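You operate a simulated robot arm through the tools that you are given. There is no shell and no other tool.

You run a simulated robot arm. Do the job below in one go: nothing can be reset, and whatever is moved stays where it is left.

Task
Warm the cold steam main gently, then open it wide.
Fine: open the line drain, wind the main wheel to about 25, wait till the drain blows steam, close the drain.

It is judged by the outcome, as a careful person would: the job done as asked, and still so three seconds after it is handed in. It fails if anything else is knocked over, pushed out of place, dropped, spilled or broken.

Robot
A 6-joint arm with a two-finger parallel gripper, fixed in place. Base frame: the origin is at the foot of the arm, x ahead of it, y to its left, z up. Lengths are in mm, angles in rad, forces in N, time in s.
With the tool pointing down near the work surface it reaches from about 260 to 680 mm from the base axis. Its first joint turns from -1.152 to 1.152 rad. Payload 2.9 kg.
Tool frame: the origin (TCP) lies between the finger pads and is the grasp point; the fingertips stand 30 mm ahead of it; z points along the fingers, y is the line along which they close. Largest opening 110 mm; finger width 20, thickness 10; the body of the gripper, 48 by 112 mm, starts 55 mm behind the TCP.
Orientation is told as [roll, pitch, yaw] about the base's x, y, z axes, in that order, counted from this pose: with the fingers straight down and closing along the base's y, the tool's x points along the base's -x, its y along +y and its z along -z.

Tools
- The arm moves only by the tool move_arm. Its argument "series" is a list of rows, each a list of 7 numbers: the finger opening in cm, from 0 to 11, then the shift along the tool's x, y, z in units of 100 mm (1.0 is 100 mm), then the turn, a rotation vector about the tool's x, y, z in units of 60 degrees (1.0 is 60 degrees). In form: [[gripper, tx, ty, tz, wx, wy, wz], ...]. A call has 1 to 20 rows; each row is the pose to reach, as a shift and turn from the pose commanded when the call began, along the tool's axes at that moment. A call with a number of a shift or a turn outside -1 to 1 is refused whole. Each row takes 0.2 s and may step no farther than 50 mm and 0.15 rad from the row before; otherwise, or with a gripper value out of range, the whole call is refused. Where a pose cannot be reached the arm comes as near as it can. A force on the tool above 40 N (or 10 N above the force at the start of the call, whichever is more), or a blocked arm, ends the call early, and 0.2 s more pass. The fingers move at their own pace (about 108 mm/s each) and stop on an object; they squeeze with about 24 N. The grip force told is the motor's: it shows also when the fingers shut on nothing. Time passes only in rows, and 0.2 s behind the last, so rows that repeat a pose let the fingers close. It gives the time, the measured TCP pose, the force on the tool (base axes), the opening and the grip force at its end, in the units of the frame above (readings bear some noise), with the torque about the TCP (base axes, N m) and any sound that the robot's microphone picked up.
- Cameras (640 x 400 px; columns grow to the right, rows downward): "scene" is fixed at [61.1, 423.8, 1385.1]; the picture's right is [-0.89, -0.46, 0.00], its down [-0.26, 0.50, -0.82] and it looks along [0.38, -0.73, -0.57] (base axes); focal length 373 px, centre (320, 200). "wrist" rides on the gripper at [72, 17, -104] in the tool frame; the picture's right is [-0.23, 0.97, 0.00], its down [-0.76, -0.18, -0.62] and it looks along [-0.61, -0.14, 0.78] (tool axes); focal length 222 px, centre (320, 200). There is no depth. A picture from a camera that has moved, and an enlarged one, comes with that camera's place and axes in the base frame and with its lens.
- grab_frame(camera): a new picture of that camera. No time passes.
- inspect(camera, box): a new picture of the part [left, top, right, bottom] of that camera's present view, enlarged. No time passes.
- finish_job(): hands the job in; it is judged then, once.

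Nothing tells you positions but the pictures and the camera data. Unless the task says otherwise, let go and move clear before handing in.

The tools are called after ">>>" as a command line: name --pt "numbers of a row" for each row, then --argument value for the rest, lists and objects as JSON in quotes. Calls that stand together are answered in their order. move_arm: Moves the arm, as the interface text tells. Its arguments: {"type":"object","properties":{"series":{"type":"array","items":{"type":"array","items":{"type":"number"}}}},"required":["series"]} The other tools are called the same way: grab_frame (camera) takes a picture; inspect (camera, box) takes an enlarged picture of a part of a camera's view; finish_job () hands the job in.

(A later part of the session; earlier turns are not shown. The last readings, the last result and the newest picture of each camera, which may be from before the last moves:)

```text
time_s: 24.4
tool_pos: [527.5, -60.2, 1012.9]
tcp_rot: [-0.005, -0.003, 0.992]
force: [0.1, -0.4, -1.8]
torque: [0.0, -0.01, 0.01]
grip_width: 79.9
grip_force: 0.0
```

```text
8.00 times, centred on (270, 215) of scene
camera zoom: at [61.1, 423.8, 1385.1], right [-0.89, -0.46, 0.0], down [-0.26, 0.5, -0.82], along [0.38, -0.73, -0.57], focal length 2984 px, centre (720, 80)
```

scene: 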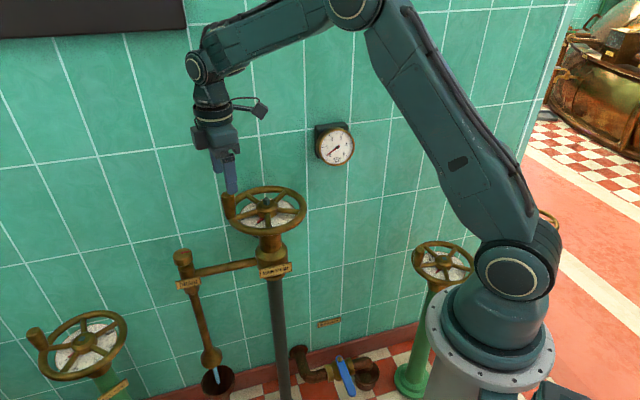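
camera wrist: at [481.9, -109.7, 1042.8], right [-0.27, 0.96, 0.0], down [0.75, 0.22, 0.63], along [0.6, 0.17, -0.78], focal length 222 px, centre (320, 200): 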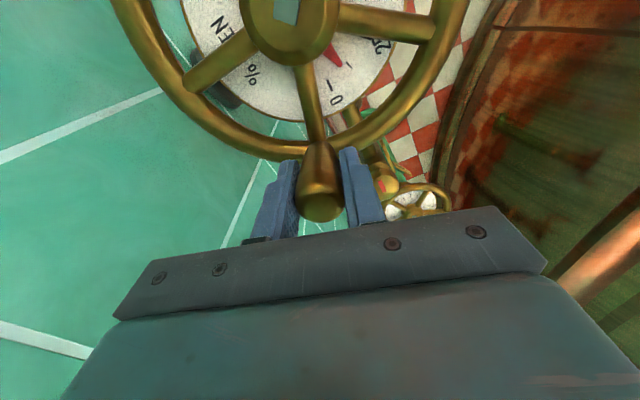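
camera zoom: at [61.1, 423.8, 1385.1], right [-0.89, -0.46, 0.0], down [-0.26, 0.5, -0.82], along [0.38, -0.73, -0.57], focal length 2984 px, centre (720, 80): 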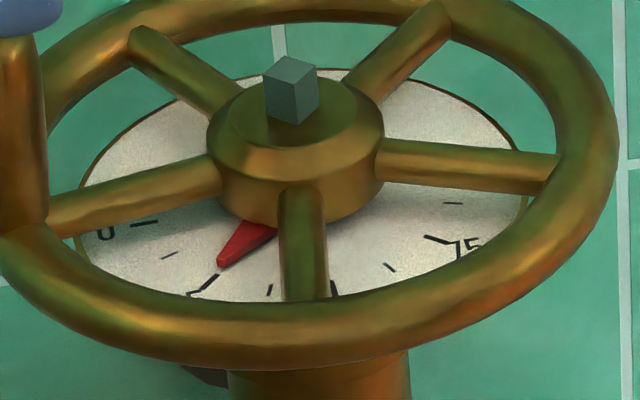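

The wheel stays at 25. I'll move over the drain knob while the line warms.

>>> move_arm --pt "9 -0.25 -0.08 0 0 0 0.02" --pt "9 -0.5 -0.165 0 0 0 0.04" --pt "9 -0.75 -0.25 0 0 0 0.06" --pt "9 -1.0 -0.33 0 0 0 0.1" --pt "9 -1.0 -0.33 0.4 0 0 0.12" --pt "9 -1.0 -0.33 0.8 0 0 0.12" --pt "9 -1.0 -0.33 0.8 0 0 0.12"

>>> grab_frame --camera "scene"

>>> inspect --camera "wrist" --box '[220, 40, 440, 220]'

>>> inspect --camera "scene" --box '[160, 300, 300, 400]'

```text
time_s: 25.9
tool_pos: [611.0, 3.6, 933.1]
tcp_rot: [-0.007, -0.003, 0.866]
force: [-0.5, 1.0, 0.3]
torque: [-0.01, 0.01, -0.01]
grip_width: 90.1
grip_force: 0.1
```

```text
taken
```

scene: 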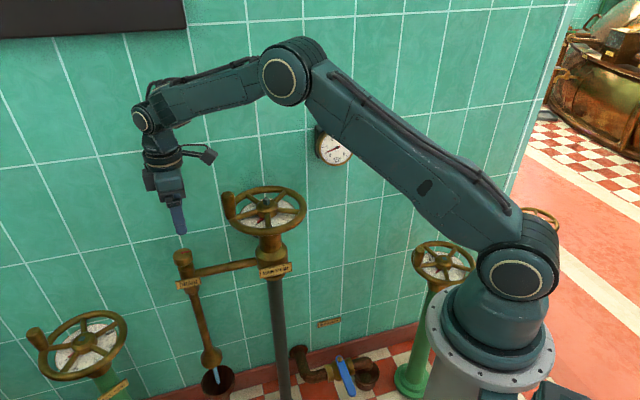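

```text
2.22 times, centred on (330, 130) of wrist
camera zoom: at [551.4, -39.4, 1036.0], right [-0.59, 0.8, -0.01], down [0.62, 0.47, 0.63], along [0.51, 0.37, -0.78], focal length 494 px, centre (298, 356)
```

zoom: 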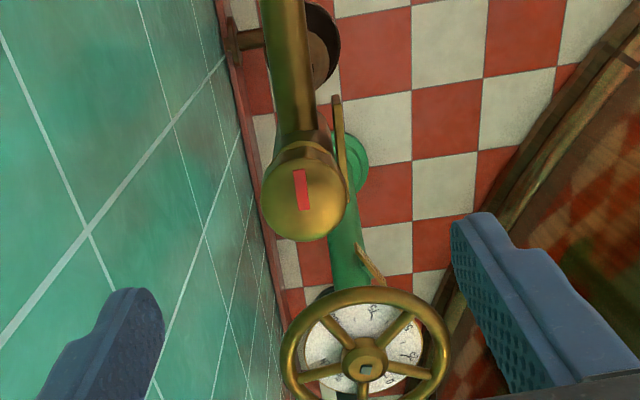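

```text
4.00 times, centred on (230, 350) of scene
camera zoom: at [61.1, 423.8, 1385.1], right [-0.89, -0.46, 0.0], down [-0.26, 0.5, -0.82], along [0.38, -0.73, -0.57], focal length 1492 px, centre (680, -400)
```

zoom: 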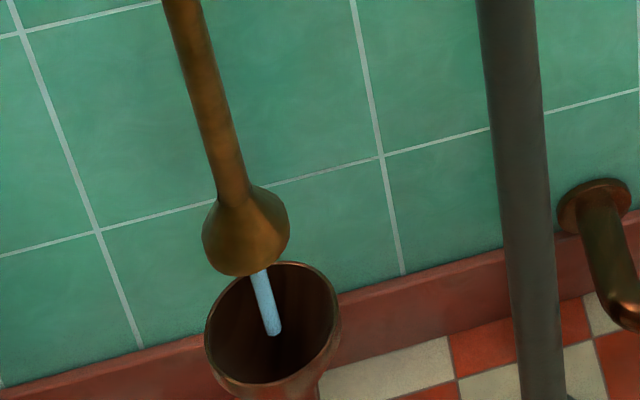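

Still water at the drain, and the gauge is starting to lift. I'll centre over the knob and wait.

>>> move_arm --pt "9 -0.133 -0.011 0.2 0 0 0" --pt "9 -0.133 -0.011 0.4 0 0 0" --pt "9 -0.133 -0.011 0.4 0 0 0" --pt "9 -0.133 -0.011 0.4 0 0 0" --pt "9 -0.133 -0.011 0.4 0 0 0" --pt "9 -0.133 -0.011 0.4 0 0 0" --pt "9 -0.133 -0.011 0.4 0 0 0" --pt "9 -0.133 -0.011 0.4 0 0 0" --pt "9 -0.133 -0.011 0.4 0 0 0" --pt "9 -0.133 -0.011 0.4 0 0 0"

>>> grab_frame --camera "scene"

>>> inspect --camera "scene" --box '[160, 300, 300, 400]'

>>> inspect --camera "scene" --box '[300, 110, 370, 170]'

```text
time_s: 28.1
tool_pos: [618.9, 13.8, 892.7]
tcp_rot: [-0.007, -0.004, 0.866]
force: [0.4, -0.3, -0.4]
torque: [-0.02, 0.01, 0.02]
grip_width: 90.3
grip_force: 0.1
```

```text
taken
```

scene: 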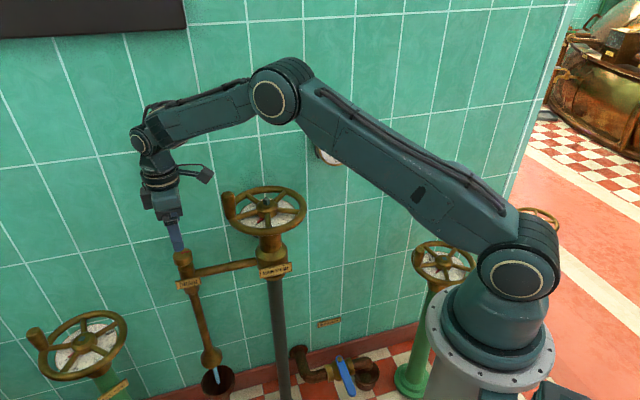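

```text
4.00 times, centred on (230, 350) of scene
camera zoom: at [61.1, 423.8, 1385.1], right [-0.89, -0.46, 0.0], down [-0.26, 0.5, -0.82], along [0.38, -0.73, -0.57], focal length 1492 px, centre (680, -400)
```

zoom: 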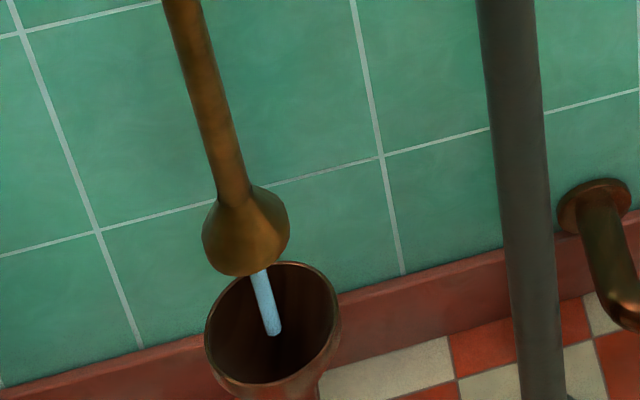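

```text
6.67 times, centred on (335, 140) of scene
camera zoom: at [61.1, 423.8, 1385.1], right [-0.89, -0.46, 0.0], down [-0.26, 0.5, -0.82], along [0.38, -0.73, -0.57], focal length 2487 px, centre (220, 600)
```

zoom: 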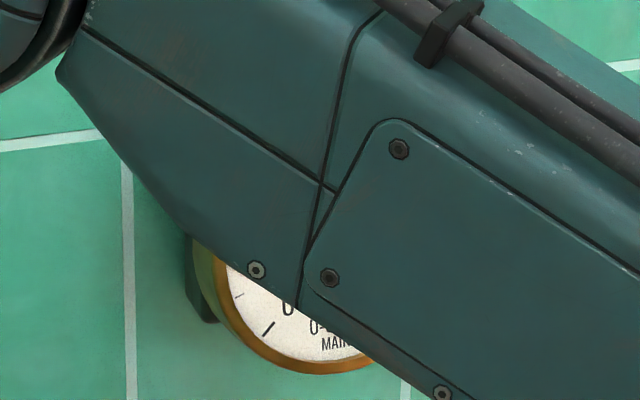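

Still water. I'll lower the open fingers around the knob so I'm ready, and keep waiting.

>>> move_arm --pt "9 0 0 0.3 0 0 0" --pt "9 0 0 0.6 0 0 0" --pt "9 0 0 0.75 0 0 0" --pt "9 0 0 0.9 0 0 0" --pt "9 0 0 0.9 0 0 0" --pt "9 0 0 0.9 0 0 0" --pt "9 0 0 0.9 0 0 0" --pt "9 0 0 0.9 0 0 0" --pt "9 0 0 0.9 0 0 0" --pt "9 0 0 0.9 0 0 0" --pt "9 0 0 0.9 0 0 0" --pt "9 0 0 0.9 0 0 0" --pt "9 0 0 0.9 0 0 0" --pt "9 0 0 0.9 0 0 0" --pt "9 0 0 0.9 0 0 0"

>>> grab_frame --camera "scene"

>>> grab_frame --camera "wrist"

>>> inspect --camera "scene" --box '[160, 300, 300, 400]'

```text
time_s: 31.4
tool_pos: [621.5, 13.9, 805.2]
tcp_rot: [-0.006, -0.004, 0.866]
force: [0.3, 0.0, -0.2]
torque: [0.01, -0.02, 0.01]
grip_width: 90.0
grip_force: 0.1
```

```text
taken
```

scene: 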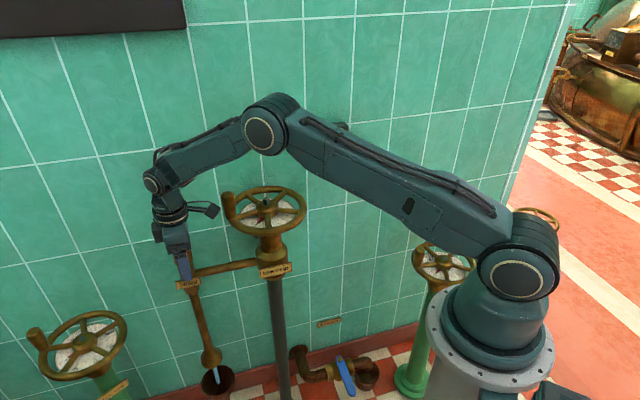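

```text
taken
camera wrist: at [561.2, -29.6, 909.2], right [-0.59, 0.8, 0.0], down [0.63, 0.47, 0.63], along [0.51, 0.37, -0.78], focal length 222 px, centre (320, 200)
```

wrist: 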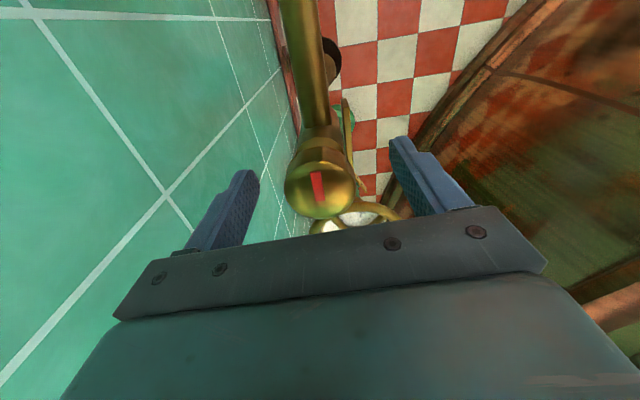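

```text
4.00 times, centred on (230, 350) of scene
camera zoom: at [61.1, 423.8, 1385.1], right [-0.89, -0.46, 0.0], down [-0.26, 0.5, -0.82], along [0.38, -0.73, -0.57], focal length 1492 px, centre (680, -400)
```

zoom: 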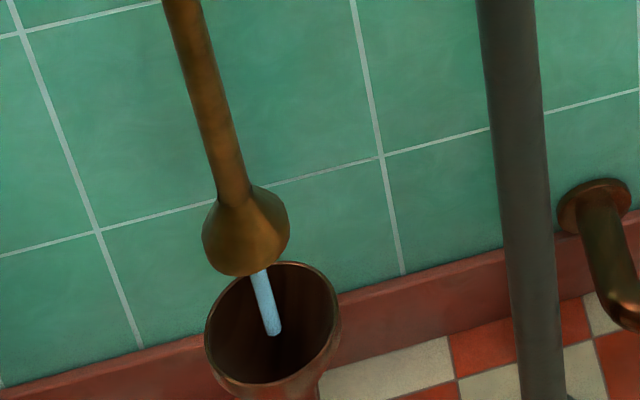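

Water still. I'll wait on with the arm still.

>>> move_arm --pt "9 0 0 0 0 0 0" --pt "9 0 0 0 0 0 0" --pt "9 0 0 0 0 0 0" --pt "9 0 0 0 0 0 0" --pt "9 0 0 0 0 0 0" --pt "9 0 0 0 0 0 0" --pt "9 0 0 0 0 0 0" --pt "9 0 0 0 0 0 0" --pt "9 0 0 0 0 0 0" --pt "9 0 0 0 0 0 0" --pt "9 0 0 0 0 0 0" --pt "9 0 0 0 0 0 0" --pt "9 0 0 0 0 0 0" --pt "9 0 0 0 0 0 0" --pt "9 0 0 0 0 0 0" --pt "9 0 0 0 0 0 0" --pt "9 0 0 0 0 0 0" --pt "9 0 0 0 0 0 0" --pt "9 0 0 0 0 0 0" --pt "9 0 0 0 0 0 0"

>>> grab_frame --camera "scene"

>>> inspect --camera "scene" --box '[160, 300, 300, 400]'

```text
time_s: 35.5
tool_pos: [621.8, 12.7, 806.1]
tcp_rot: [-0.005, -0.003, 0.866]
force: [0.7, -0.4, -0.2]
torque: [0.01, 0.01, 0.0]
grip_width: 89.8
grip_force: 0.0
```

```text
taken
```

scene: 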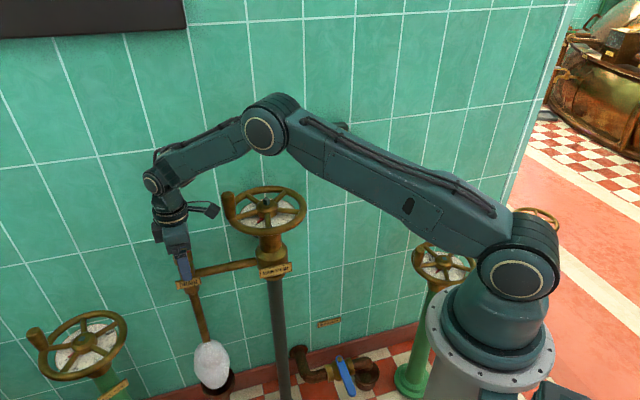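

```text
4.00 times, centred on (230, 350) of scene
camera zoom: at [61.1, 423.8, 1385.1], right [-0.89, -0.46, 0.0], down [-0.26, 0.5, -0.82], along [0.38, -0.73, -0.57], focal length 1492 px, centre (680, -400)
```

zoom: 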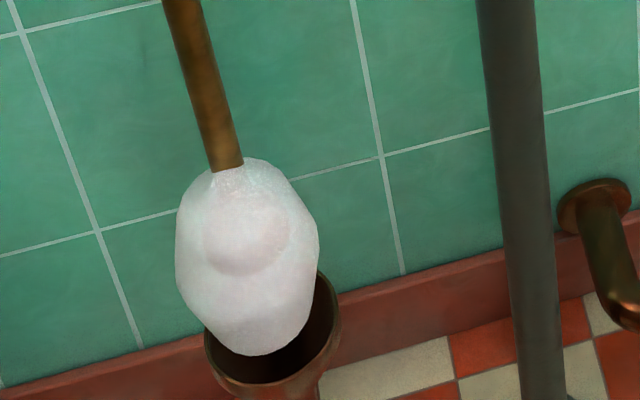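

The drain is blowing steam now, with no water. I'll grip the knob and close it clockwise.

>>> move_arm --pt "9 0.02 0 0.03 0 0 0" --pt "6 0.02 0 0.03 0 0 0" --pt "4 0.02 0 0.03 0 0 0" --pt "3 0.02 0 0.03 0 0 0" --pt "3 0.02 0 0.03 0 0 0" --pt "3 0.02 0 0.03 0 0 0"

>>> grab_frame --camera "wrist"

```text
time_s: 37.0
tool_pos: [620.6, 12.0, 802.4]
tcp_rot: [-0.005, -0.003, 0.865]
force: [4.8, -2.2, -2.5]
torque: [0.61, 0.04, -0.06]
grip_width: 41.5
grip_force: 45.6
```

```text
taken
camera wrist: at [559.8, -31.6, 905.9], right [-0.59, 0.8, -0.01], down [0.63, 0.47, 0.63], along [0.51, 0.37, -0.78], focal length 222 px, centre (320, 200)
```

wrist: 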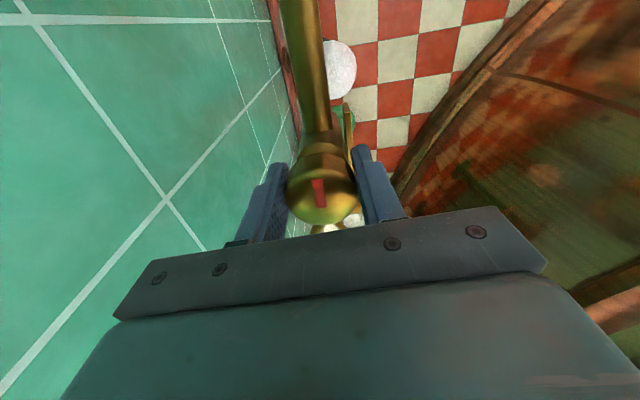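

Good centred grip with little load. Turning clockwise, with a check midway.

>>> move_arm --pt "3 0 0 0 0 0 0.1" --pt "3 0 0 0 0 0 0.2" --pt "3 0 0 0 0 0 0.3" --pt "3 0 0 0 0 0 0.4" --pt "3 0 0 0 0 0 0.5" --pt "3 0 0 0 0 0 0.5"

```text
time_s: 38.4
tool_pos: [617.8, 13.8, 802.7]
tcp_rot: [-0.001, -0.001, 0.341]
force: [-13.3, 7.5, 13.2]
torque: [0.28, 1.03, 0.05]
grip_width: 41.7
grip_force: 44.7
```

Turned about 30°. I'll ease the side load and carry on.

>>> move_arm --pt "3 0.01 0.009 -0.008 0 0 0.08" --pt "3 0.01 0.009 -0.008 0 0 0.16" --pt "3 0.01 0.009 -0.008 0 0 0.24" --pt "3 0.01 0.009 -0.008 0 0 0.32" --pt "3 0.01 0.009 -0.008 0 0 0.4" --pt "3 0.01 0.009 -0.008 0 0 0.4"

```text
time_s: 39.8
tool_pos: [618.9, 13.5, 802.6]
tcp_rot: [0.0, -0.005, -0.075]
force: [-13.0, 20.7, 10.3]
torque: [-0.26, 0.3, 0.08]
grip_width: 41.8
grip_force: 44.8
```

About 54° turned. Easing the load again and going on.

>>> move_arm --pt "3 0.011 0.016 -0.007 0 0 0.0" --pt "3 0.011 0.016 -0.007 0 0 0.08" --pt "3 0.011 0.016 -0.007 0 0 0.16" --pt "3 0.011 0.016 -0.007 0 0 0.24" --pt "3 0.011 0.016 -0.007 0 0 0.32" --pt "3 0.011 0.016 -0.007 0 0 0.32"

>>> inspect --camera "scene" --box '[120, 180, 280, 300]'

```text
time_s: 41.4
tool_pos: [619.1, 15.7, 801.3]
tcp_rot: [0.006, -0.01, -0.408]
force: [4.7, 3.0, -6.6]
torque: [-0.12, -0.1, 0.03]
grip_width: 41.6
grip_force: 45.1
stopped in row 6: the force on the tool passed its limit at 40 N (the readings are from after the stop); the commanded pose is now the measured one
```

```text
3.33 times, centred on (200, 240) of scene
camera zoom: at [61.3, 423.8, 1385.1], right [-0.89, -0.46, 0.0], down [-0.26, 0.5, -0.82], along [0.38, -0.73, -0.57], focal length 1243 px, centre (720, 67)
```

zoom: 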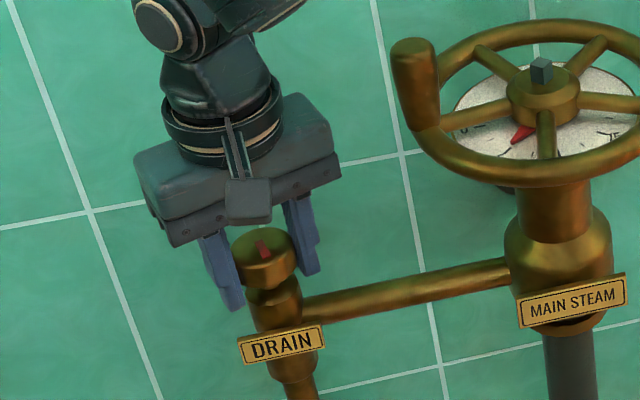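

About 73° closed; the load relaxed after the stop. I'll turn the last part in small steps until the stop is felt.

>>> move_arm --pt "3 0 0 0 0 0 0.06" --pt "3 0 0 0 0 0 0.12" --pt "3 0 0 0 0 0 0.17" --pt "3 0 0 0 0 0 0.17"

>>> inspect --camera "scene" --box '[120, 180, 280, 300]'

```text
time_s: 42.4
tool_pos: [619.4, 16.3, 802.7]
tcp_rot: [0.007, -0.008, -0.587]
force: [18.5, 12.1, -16.8]
torque: [-0.77, -0.18, 0.07]
grip_width: 41.5
grip_force: 45.4
```

```text
3.33 times, centred on (200, 240) of scene
camera zoom: at [61.8, 424.1, 1385.0], right [-0.89, -0.46, 0.0], down [-0.26, 0.5, -0.82], along [0.38, -0.73, -0.57], focal length 1243 px, centre (720, 67)
```

zoom: 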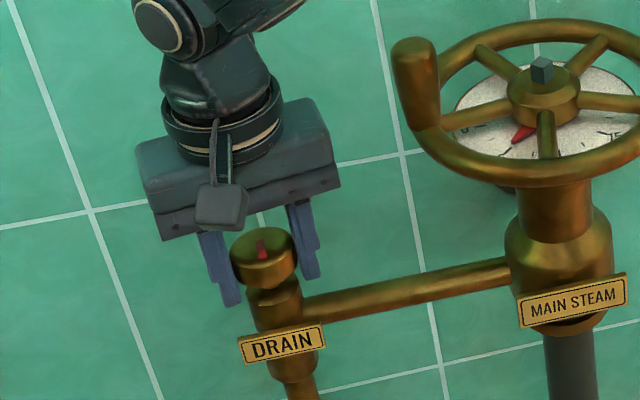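

Nearly closed. Ease and turn on until the stop shows in the torque.

>>> move_arm --pt "3 -0.005 0.012 0.008 0 0 0.05" --pt "3 -0.005 0.012 0.008 0 0 0.1" --pt "3 -0.005 0.012 0.008 0 0 0.15" --pt "3 -0.005 0.012 0.008 0 0 0.19" --pt "3 -0.005 0.012 0.008 0 0 0.19"

>>> inspect --camera "scene" --box '[120, 180, 280, 300]'

>>> grab_frame --camera "scene"

```text
time_s: 43.5
tool_pos: [620.3, 16.8, 802.2]
tcp_rot: [0.008, -0.007, -0.787]
force: [3.8, 17.1, 4.1]
torque: [-0.38, 0.5, 0.81]
grip_width: 41.8
grip_force: 44.8
```

```text
3.33 times, centred on (200, 240) of scene
camera zoom: at [61.1, 424.2, 1385.0], right [-0.89, -0.46, 0.0], down [-0.26, 0.5, -0.82], along [0.38, -0.73, -0.57], focal length 1243 px, centre (720, 67)
```

zoom: 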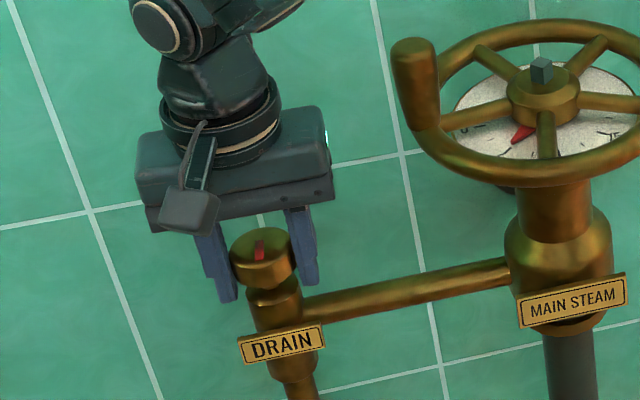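

```text
taken
```

scene: 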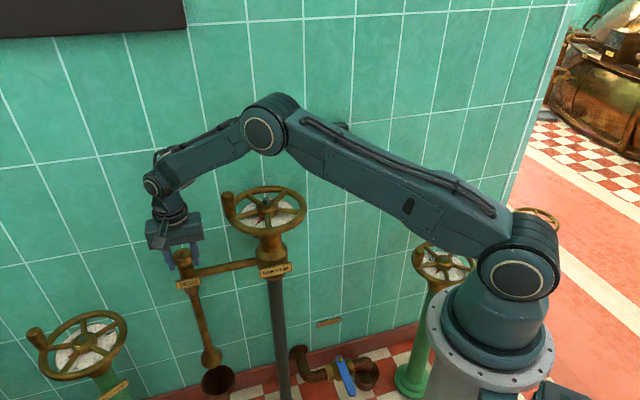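

The closing stop is felt and nothing flows from the drain. I'll release the knob and rise.

>>> move_arm --pt "6 0 0 0 0 0 0" --pt "9 0 0 0 0 0 0" --pt "9 0 0 0 0 0 0" --pt "9 0 0 -0.2 0 0 0" --pt "9 0 0 -0.5 0 0 0" --pt "9 0 0 -0.8 0 0 0" --pt "9 0 0 -1.0 0 0 0"

>>> move_arm --pt "9 0 0 -0.4 0 0 -0.12" --pt "9 0 0 -0.8 0 0 -0.25" --pt "9 0 0 -1.0 0 0 -0.37" --pt "9 0 0 -1.0 0 0 -0.5" --pt "9 0 0 -1.0 0 0 -0.62" --pt "9 0 0 -1.0 0 0 -0.75"

>>> grab_frame --camera "scene"

>>> inspect --camera "scene" --box '[160, 170, 320, 300]'

>>> inspect --camera "scene" --box '[160, 300, 300, 400]'

>>> inspect --camera "scene" --box '[300, 110, 370, 170]'

```text
time_s: 45.1
tool_pos: [618.2, 17.4, 902.8]
tcp_rot: [0.007, -0.007, -0.788]
force: [0.0, 0.8, 0.6]
torque: [0.03, -0.04, -0.01]
grip_width: 90.0
grip_force: 0.1
```

```text
time_s: 46.5
tool_pos: [616.8, 16.6, 1001.7]
tcp_rot: [-0.003, -0.009, 0.002]
force: [0.5, -0.5, 0.0]
torque: [0.04, -0.02, 0.0]
grip_width: 90.1
grip_force: 0.0
```

```text
taken
```

scene: 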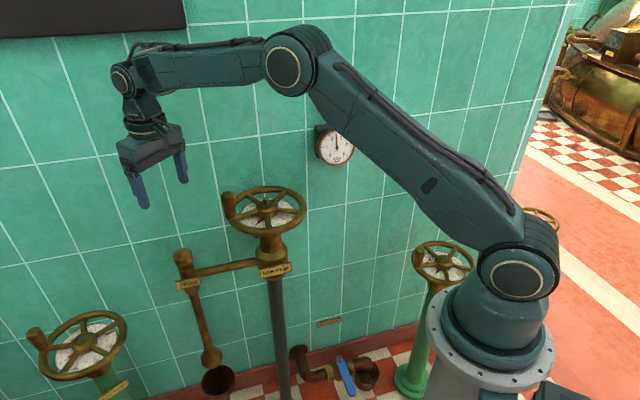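

```text
3.08 times, centred on (240, 235) of scene
camera zoom: at [61.1, 423.8, 1385.1], right [-0.89, -0.46, 0.0], down [-0.26, 0.5, -0.82], along [0.38, -0.73, -0.57], focal length 1148 px, centre (566, 92)
```

zoom: 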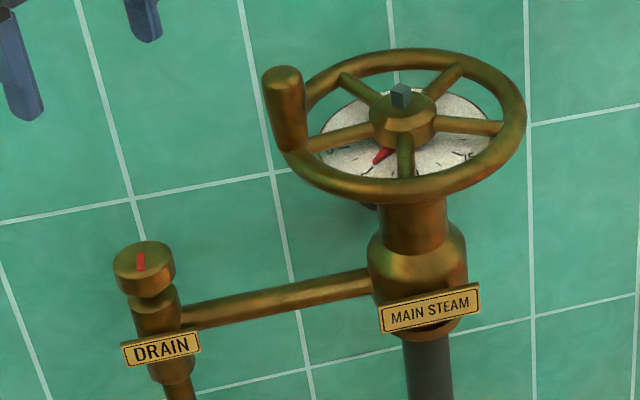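

```text
4.00 times, centred on (230, 350) of scene
camera zoom: at [61.1, 423.8, 1385.1], right [-0.89, -0.46, 0.0], down [-0.26, 0.5, -0.82], along [0.38, -0.73, -0.57], focal length 1492 px, centre (680, -400)
```

zoom: 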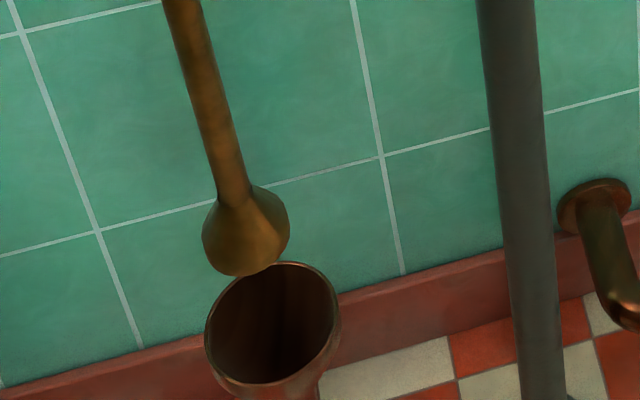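

```text
6.67 times, centred on (335, 140) of scene
camera zoom: at [61.1, 423.8, 1385.1], right [-0.89, -0.46, 0.0], down [-0.26, 0.5, -0.82], along [0.38, -0.73, -0.57], focal length 2487 px, centre (220, 600)
```

zoom: 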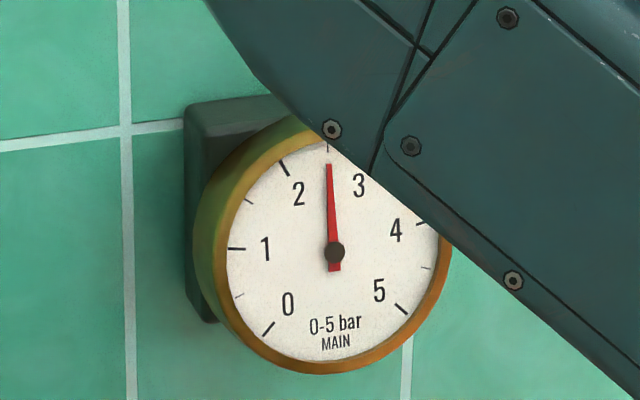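

The drain is shut and the gauge reads 2.5 bar. Next I open the main fully, from 25 to 100 (about 135° more), in two grips of the handle, now at (527,-61).

>>> move_arm --pt "9 0.2 -0.15 -0.14 0 0 -0.1" --pt "9 0.4 -0.35 -0.14 0 0 -0.2" --pt "9 0.6 -0.55 -0.14 0 0 -0.3" --pt "9 0.8 -0.7 -0.14 0 0 -0.4" --pt "9 0.9 -0.78 -0.14 0 0 -0.4775" --pt "9 0.9 -0.78 -0.14 0 0 -0.4775"

>>> grab_frame --camera "wrist"

>>> inspect --camera "scene" --box '[160, 110, 320, 250]'

```text
time_s: 48.0
tool_pos: [526.7, -60.6, 1014.9]
tcp_rot: [-0.004, -0.009, 0.5]
force: [-0.1, 0.4, 1.0]
torque: [-0.02, 0.01, -0.03]
grip_width: 90.0
grip_force: 0.0
```

```text
taken
camera wrist: at [454.3, -79.7, 1117.3], right [-0.27, 0.96, 0.0], down [0.75, 0.21, 0.63], along [0.61, 0.17, -0.78], focal length 222 px, centre (320, 200)
```

wrist: 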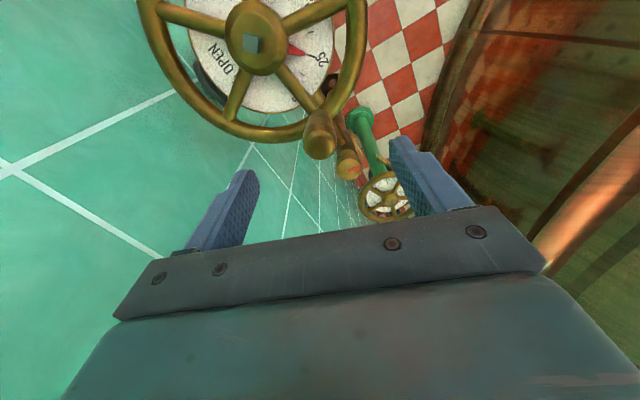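

```text
2.86 times, centred on (240, 180) of scene
camera zoom: at [61.1, 423.8, 1385.1], right [-0.89, -0.46, 0.0], down [-0.26, 0.5, -0.82], along [0.38, -0.73, -0.57], focal length 1066 px, centre (549, 257)
```

zoom: 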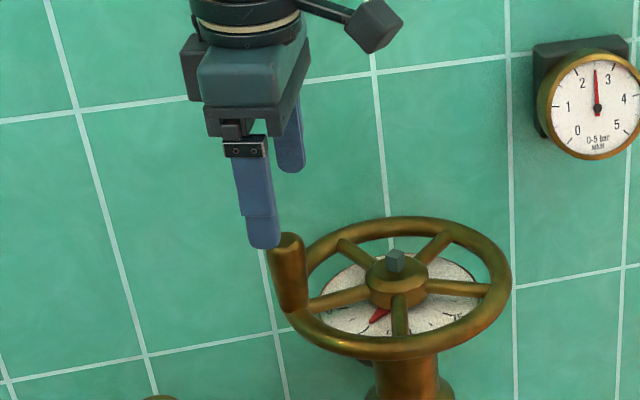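

The handle is directly below. I'll descend to TCP z 940 and grip.

>>> move_arm --pt "9 0 0.005 0.25 0 0 0" --pt "9 0 0.005 0.5 0 0 0" --pt "9 0 0.005 0.65 0 0 0" --pt "9 0 0.005 0.74 0 0 0" --pt "6 0 0.005 0.74 0 0 0" --pt "4 0 0.005 0.74 0 0 0" --pt "2 0 0.005 0.74 0 0 0" --pt "2 0 0.005 0.74 0 0 0"

>>> inspect --camera "scene" --box '[180, 130, 320, 250]'

```text
time_s: 49.8
tool_pos: [525.7, -61.5, 941.0]
tcp_rot: [-0.004, -0.008, 0.499]
force: [0.1, -3.7, -1.7]
torque: [0.66, -0.02, 0.15]
grip_width: 26.9
grip_force: 45.0
```

```text
3.33 times, centred on (250, 190) of scene
camera zoom: at [61.1, 423.7, 1385.2], right [-0.89, -0.46, 0.0], down [-0.26, 0.5, -0.82], along [0.38, -0.73, -0.57], focal length 1243 px, centre (553, 233)
```

zoom: 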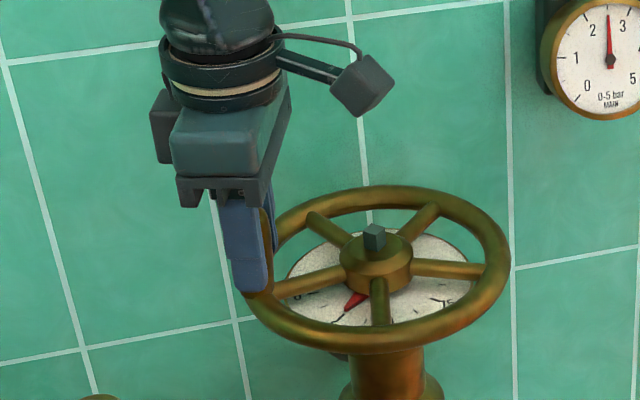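

Gripped. Winding counter-clockwise about 27° first, then I'll check forces and dial.

>>> move_arm --pt "2 0.022 0.041 0 0 0 -0.0573" --pt "2 0.047 0.081 0 0 0 -0.1146" --pt "2 0.104 0.157 0 0 0 -0.2292" --pt "2 0.168 0.225 0 0 0 -0.3438" --pt "2 0.241 0.285 0 0 0 -0.4584" --pt "2 0.241 0.285 0 0 0 -0.4584"

>>> grab_frame --camera "scene"

>>> inspect --camera "scene" --box '[230, 190, 310, 240]'

```text
time_s: 51.1
tool_pos: [491.1, -48.1, 941.4]
tcp_rot: [-0.007, -0.004, 0.98]
force: [-0.6, -10.5, -12.6]
torque: [1.01, 0.19, 0.07]
grip_width: 26.6
grip_force: 44.7
```

```text
taken
```

scene: 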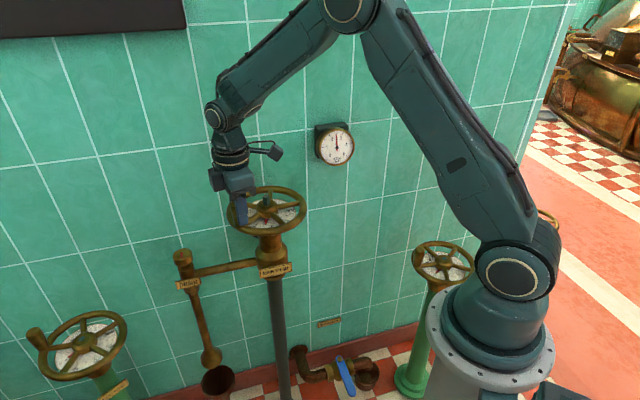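

```text
8.00 times, centred on (270, 215) of scene
camera zoom: at [61.3, 423.5, 1385.2], right [-0.89, -0.46, 0.0], down [-0.26, 0.5, -0.82], along [0.38, -0.73, -0.57], focal length 2984 px, centre (720, 80)
```

zoom: 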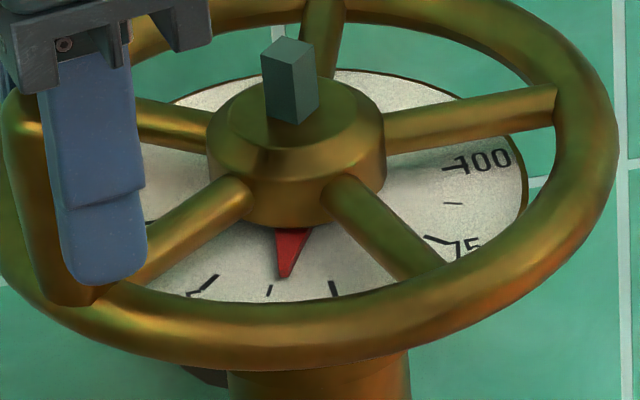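

About 40 open, moving freely; the drain is still quiet. Winding on another 32°.

>>> move_arm --pt "2 0.028 0.037 0.008 0 0 -0.0573" --pt "2 0.055 0.075 0.008 0 0 -0.1146" --pt "2 0.112 0.151 0.008 0 0 -0.2292" --pt "2 0.176 0.219 0.008 0 0 -0.3438" --pt "2 0.249 0.279 0.008 0 0 -0.4584" --pt "2 0.301 0.314 0.008 0 0 -0.535" --pt "2 0.301 0.314 0.008 0 0 -0.535"

>>> grab_frame --camera "scene"

>>> inspect --camera "scene" --box '[230, 190, 310, 240]'

```text
time_s: 52.8
tool_pos: [449.6, -53.5, 940.5]
tcp_rot: [-0.01, -0.003, 1.543]
force: [1.5, 15.5, 19.5]
torque: [0.27, 1.21, 0.28]
grip_width: 27.0
grip_force: 45.0
```

```text
taken
```

scene: 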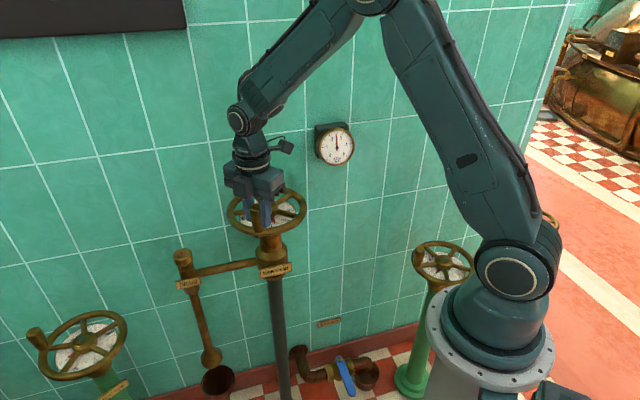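

```text
8.00 times, centred on (270, 215) of scene
camera zoom: at [60.9, 424.3, 1385.0], right [-0.89, -0.46, 0.0], down [-0.26, 0.5, -0.82], along [0.38, -0.73, -0.57], focal length 2984 px, centre (720, 80)
```

zoom: 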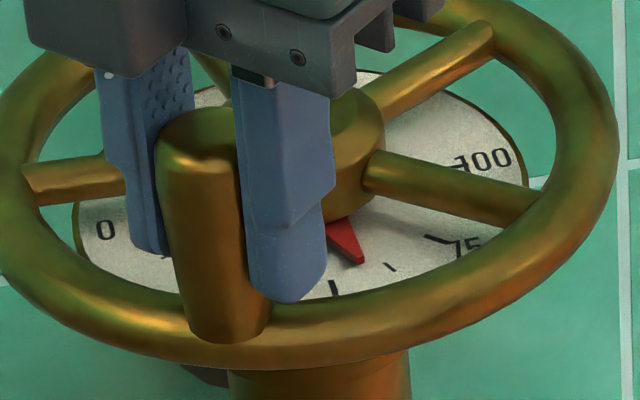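

About 57 open. I'll release, rise, and swing the gripper back for a second grip.

>>> move_arm --pt "5 0 0 0 0 0 0" --pt "7 0 0 0 0 0 0" --pt "8 0 0 0 0 0 0" --pt "8 0 0 -0.25 0 0 0" --pt "8 0 0 -0.5 0 0 0" --pt "8 0 0 -0.75 0 0 0" --pt "8 0 0 -0.9 0 0 0"

>>> move_arm --pt "8 0 0 0 0 0 0.13" --pt "8 0 0 0 0 0 0.26" --pt "8 0 0 0 0 0 0.39" --pt "8 0 0 0 0 0 0.52" --pt "8 0 0 0 0 0 0.65" --pt "8 0 0 0 0 0 0.78" --pt "8 0 0 0 0 0 0.91" --pt "8 0 0 0 0 0 1.0"

>>> move_arm --pt "8 0 0 0 0 0 0.13" --pt "8 0 0 0 0 0 0.26" --pt "8 0 0 0 0 0 0.39" --pt "8 0 0 0 0 0 0.52" --pt "8 0 0 0 0 0 0.65" --pt "8 0 0 0 0 0 0.78" --pt "8 0 0 0 0 0 0.91" --pt "8 0 0 0 0 0 1.0"

>>> move_arm --pt "8 0 0 0 0 0 0.11" --pt "8 0 0 0 0 0 0.22" --pt "8 0 0 0 0 0 0.33" --pt "8 0 0 0 0 0 0.33"

>>> grab_frame --camera "wrist"

>>> grab_frame --camera "scene"

>>> inspect --camera "scene" --box '[180, 110, 360, 250]'

```text
time_s: 54.4
tool_pos: [449.5, -55.2, 1030.0]
tcp_rot: [-0.009, 0.0, 1.541]
force: [0.3, -0.5, 0.0]
torque: [0.0, -0.01, -0.04]
grip_width: 79.9
grip_force: 0.0
```

```text
time_s: 56.1
tool_pos: [449.0, -54.7, 1029.2]
tcp_rot: [-0.004, -0.009, 0.49]
force: [0.4, -0.4, 0.4]
torque: [0.01, 0.02, 0.02]
grip_width: 80.3
grip_force: 0.1
```

```text
time_s: 58.0
tool_pos: [448.6, -54.6, 1030.1]
tcp_rot: [0.005, -0.008, -0.559]
force: [0.0, -0.3, -0.3]
torque: [-0.04, -0.03, -0.03]
grip_width: 80.0
grip_force: 0.0
```

```text
time_s: 59.0
tool_pos: [449.8, -55.1, 1030.7]
tcp_rot: [0.007, -0.003, -0.902]
force: [0.0, -0.3, -0.6]
torque: [0.02, 0.04, 0.0]
grip_width: 79.9
grip_force: 0.0
```

```text
taken
camera wrist: at [417.3, 13.6, 1133.0], right [0.91, 0.42, 0.01], down [0.33, -0.71, 0.63], along [0.27, -0.56, -0.78], focal length 222 px, centre (320, 200)
```

wrist: 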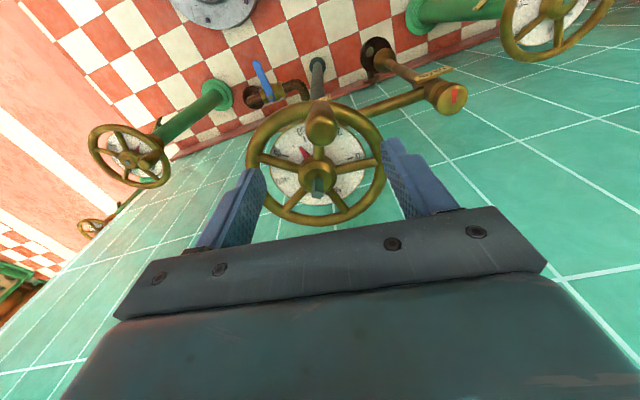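

```text
taken
```

scene: 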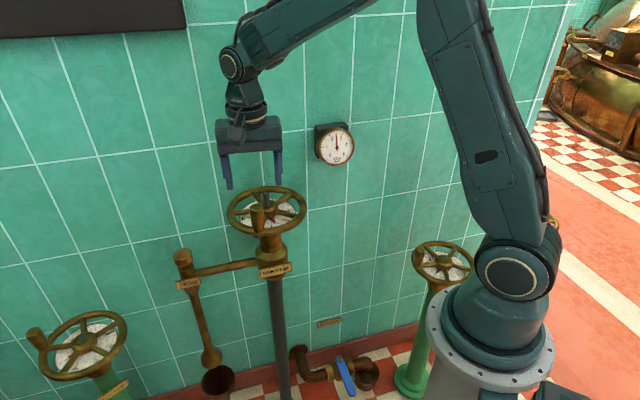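

```text
2.86 times, centred on (270, 180) of scene
camera zoom: at [61.1, 423.8, 1385.1], right [-0.89, -0.46, 0.0], down [-0.26, 0.5, -0.82], along [0.38, -0.73, -0.57], focal length 1066 px, centre (463, 257)
```

zoom: 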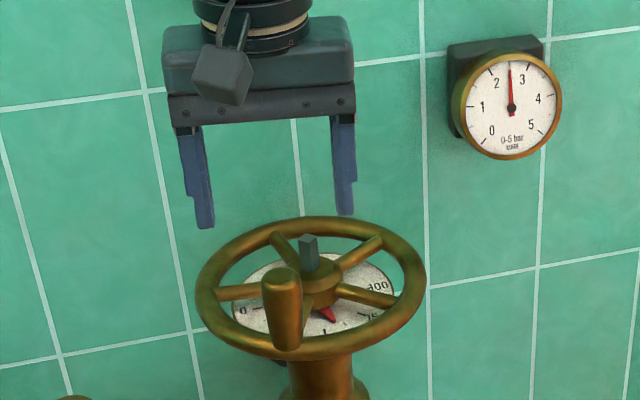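

The wheel stayed put and pressure is steady. I'll check the handle's exact place in the wrist view before going down.

>>> inspect --camera "wrist" --box '[240, 80, 400, 230]'

```text
2.67 times, centred on (320, 155) of wrist
camera zoom: at [417.3, 13.6, 1133.0], right [0.91, 0.42, 0.01], down [0.33, -0.71, 0.63], along [0.27, -0.56, -0.78], focal length 592 px, centre (320, 320)
```

zoom: 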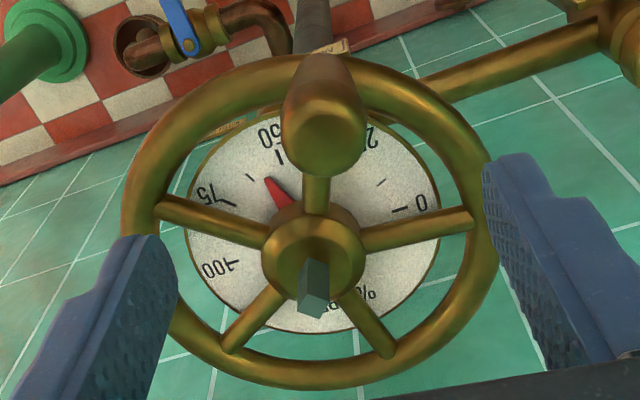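

Handle confirmed near (449,-53). Descending and gripping.

>>> move_arm --pt "8 0.012 0.01 0.3 0 0 0" --pt "8 0.012 0.01 0.6 0 0 0" --pt "8 0.012 0.01 0.78 0 0 0" --pt "8 0.012 0.01 0.9 0 0 0" --pt "6 0.012 0.01 0.9 0 0 0" --pt "4 0.012 0.01 0.9 0 0 0" --pt "2 0.012 0.01 0.9 0 0 0" --pt "2 0.012 0.01 0.9 0 0 0"

>>> inspect --camera "scene" --box '[200, 130, 340, 250]'

```text
time_s: 60.8
tool_pos: [450.3, -52.8, 939.9]
tcp_rot: [0.007, -0.004, -0.9]
force: [3.9, 3.9, -4.1]
torque: [-0.95, 0.38, 0.29]
grip_width: 26.8
grip_force: 44.8
```

```text
3.33 times, centred on (270, 190) of scene
camera zoom: at [61.2, 424.0, 1385.1], right [-0.89, -0.46, 0.0], down [-0.26, 0.5, -0.82], along [0.38, -0.73, -0.57], focal length 1243 px, centre (487, 233)
```

zoom: 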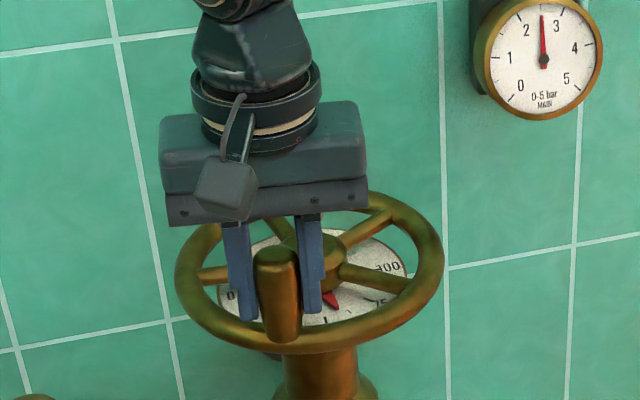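

Gripped again. Winding on about 34°.

>>> move_arm --pt "2 0.011 -0.046 0 0 0 -0.0573" --pt "2 0.019 -0.093 0 0 0 -0.1146" --pt "2 0.026 -0.1875 0 0 0 -0.2292" --pt "2 0.0225 -0.282 0 0 0 -0.3438" --pt "2 0.0075 -0.3757 0 0 0 -0.4584" --pt "2 -0.019 -0.467 0 0 0 -0.573" --pt "2 -0.019 -0.467 0 0 0 -0.573"

>>> inspect --camera "scene" --box '[230, 190, 310, 240]'

>>> grab_frame --camera "scene"

```text
time_s: 62.4
tool_pos: [412.3, -83.5, 941.1]
tcp_rot: [0.003, -0.007, -0.298]
force: [-16.1, 14.1, 32.3]
torque: [-0.31, 0.33, 0.07]
grip_width: 27.0
grip_force: 44.7
```

```text
8.00 times, centred on (270, 215) of scene
camera zoom: at [60.3, 424.3, 1385.0], right [-0.89, -0.46, 0.0], down [-0.26, 0.5, -0.82], along [0.38, -0.73, -0.57], focal length 2984 px, centre (720, 80)
```

zoom: 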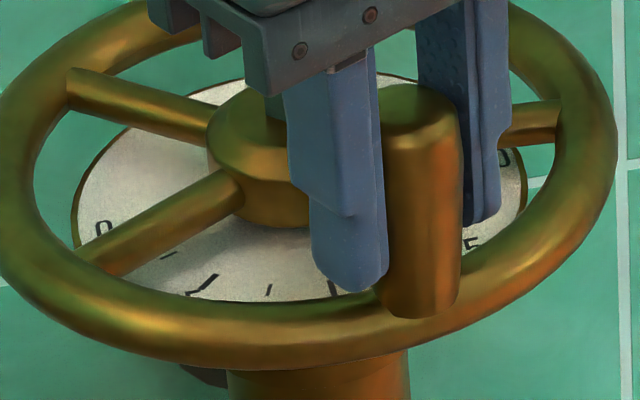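

```text
taken
```

scene: 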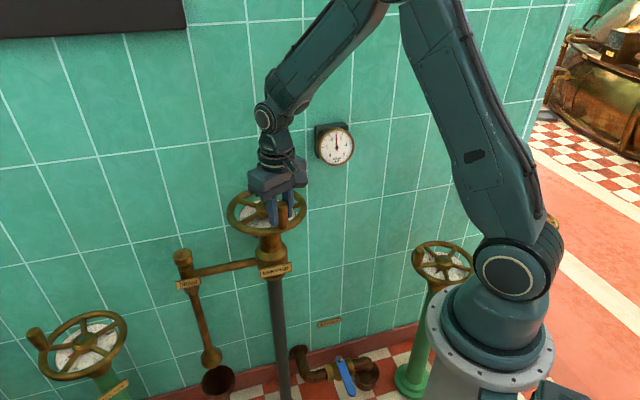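

About 76 open by handle angle. I'll ease the load and wind on another 30° or so.

>>> move_arm --pt "2 0.012 0.005 -0.017 0 0 0" --pt "2 0.023 -0.041 -0.017 0 0 -0.0573" --pt "2 0.031 -0.088 -0.017 0 0 -0.1146" --pt "2 0.038 -0.1825 -0.017 0 0 -0.2292" --pt "2 0.0345 -0.277 -0.017 0 0 -0.3438" --pt "2 0.0195 -0.371 -0.017 0 0 -0.4584" --pt "2 0.007 -0.417 -0.017 0 0 -0.516" --pt "2 0.007 -0.417 -0.017 0 0 -0.516"

>>> inspect --camera "scene" --box '[230, 190, 310, 240]'

>>> grab_frame --camera "wrist"

```text
time_s: 64.2
tool_pos: [401.2, -122.7, 939.6]
tcp_rot: [-0.002, -0.006, 0.241]
force: [-10.4, 6.8, -7.1]
torque: [0.37, -0.49, 0.4]
grip_width: 26.8
grip_force: 45.2
```

```text
8.00 times, centred on (270, 215) of scene
camera zoom: at [60.9, 424.0, 1385.1], right [-0.89, -0.46, 0.0], down [-0.26, 0.5, -0.82], along [0.38, -0.73, -0.57], focal length 2984 px, centre (720, 80)
```

zoom: 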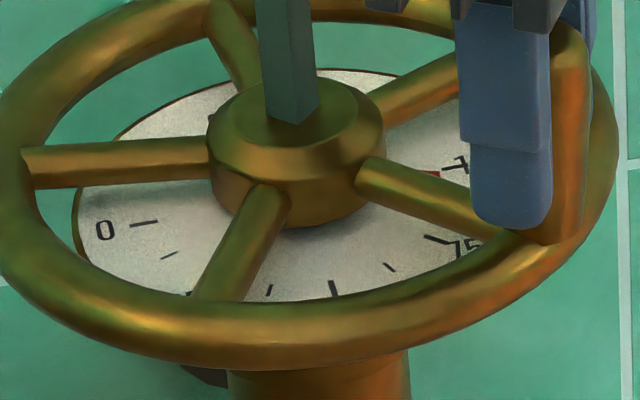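

```text
taken
camera wrist: at [326.1, -123.8, 1043.4], right [-0.01, 1.0, 0.0], down [0.78, 0.01, 0.63], along [0.63, 0.01, -0.78], focal length 222 px, centre (320, 200)
```

wrist: 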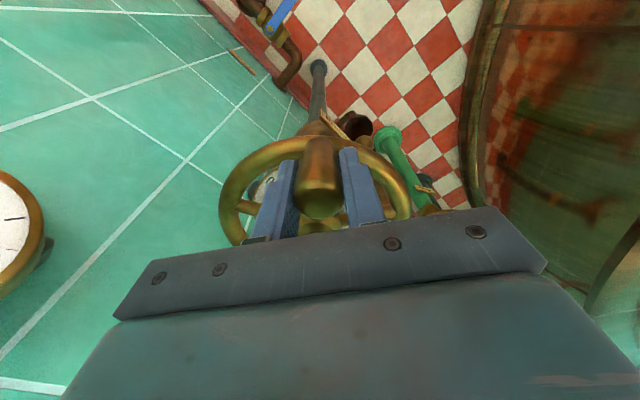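

About 90 open and the spindle has risen. Winding the last 12–14° gently.

>>> move_arm --pt "2 0.018 -0.04 0.005 0 0 -0.0573" --pt "2 0.026 -0.087 0.005 0 0 -0.1146" --pt "2 0.03 -0.12 0.005 0 0 -0.153" --pt "2 0.032 -0.15 0.005 0 0 -0.191" --pt "2 0.033 -0.17 0.005 0 0 -0.215" --pt "2 0.033 -0.17 0.005 0 0 -0.215"

>>> inspect --camera "scene" --box '[230, 190, 310, 240]'

```text
time_s: 65.5
tool_pos: [401.3, -139.1, 940.3]
tcp_rot: [0.0, -0.008, 0.469]
force: [-5.6, 18.3, -12.5]
torque: [0.07, 0.69, -0.3]
grip_width: 26.8
grip_force: 44.8
```

```text
8.00 times, centred on (270, 215) of scene
camera zoom: at [61.1, 424.2, 1385.0], right [-0.89, -0.46, 0.0], down [-0.26, 0.5, -0.82], along [0.38, -0.73, -0.57], focal length 2984 px, centre (720, 80)
```

zoom: 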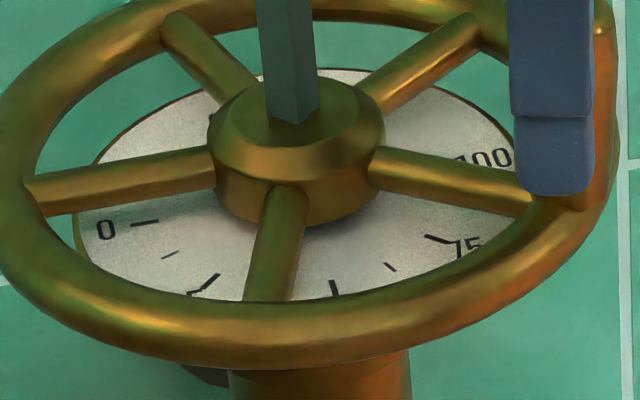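

By handle angle this is near 100, and there's resistance against further turning. One small nudge to confirm it's at the stop.

>>> move_arm --pt "2 0.003 -0.02 0.008 0 0 -0.025" --pt "2 0.006 -0.035 0.008 0 0 -0.045" --pt "2 0.006 -0.035 0.008 0 0 -0.045"

>>> inspect --camera "scene" --box '[230, 190, 310, 240]'

```text
time_s: 66.2
tool_pos: [402.5, -138.6, 940.4]
tcp_rot: [0.002, -0.008, 0.518]
force: [-1.7, 7.7, 2.6]
torque: [-0.77, 0.1, -0.29]
grip_width: 26.9
grip_force: 44.8
stopped in row 3: the force on the tool passed its limit at 41 N (the readings are from after the stop); the commanded pose is now the measured one
```

```text
8.00 times, centred on (270, 215) of scene
camera zoom: at [61.0, 424.0, 1385.1], right [-0.89, -0.46, 0.0], down [-0.26, 0.5, -0.82], along [0.38, -0.73, -0.57], focal length 2984 px, centre (720, 80)
```

zoom: 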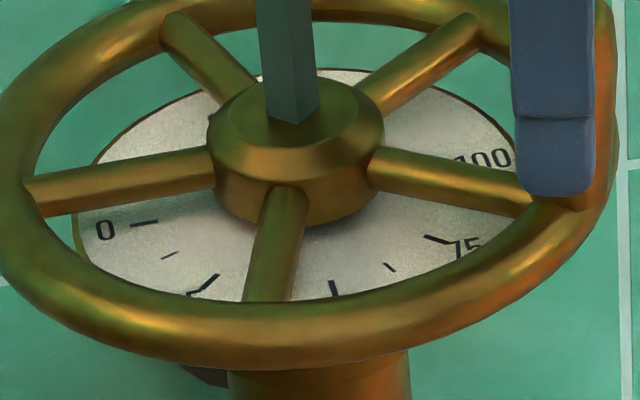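

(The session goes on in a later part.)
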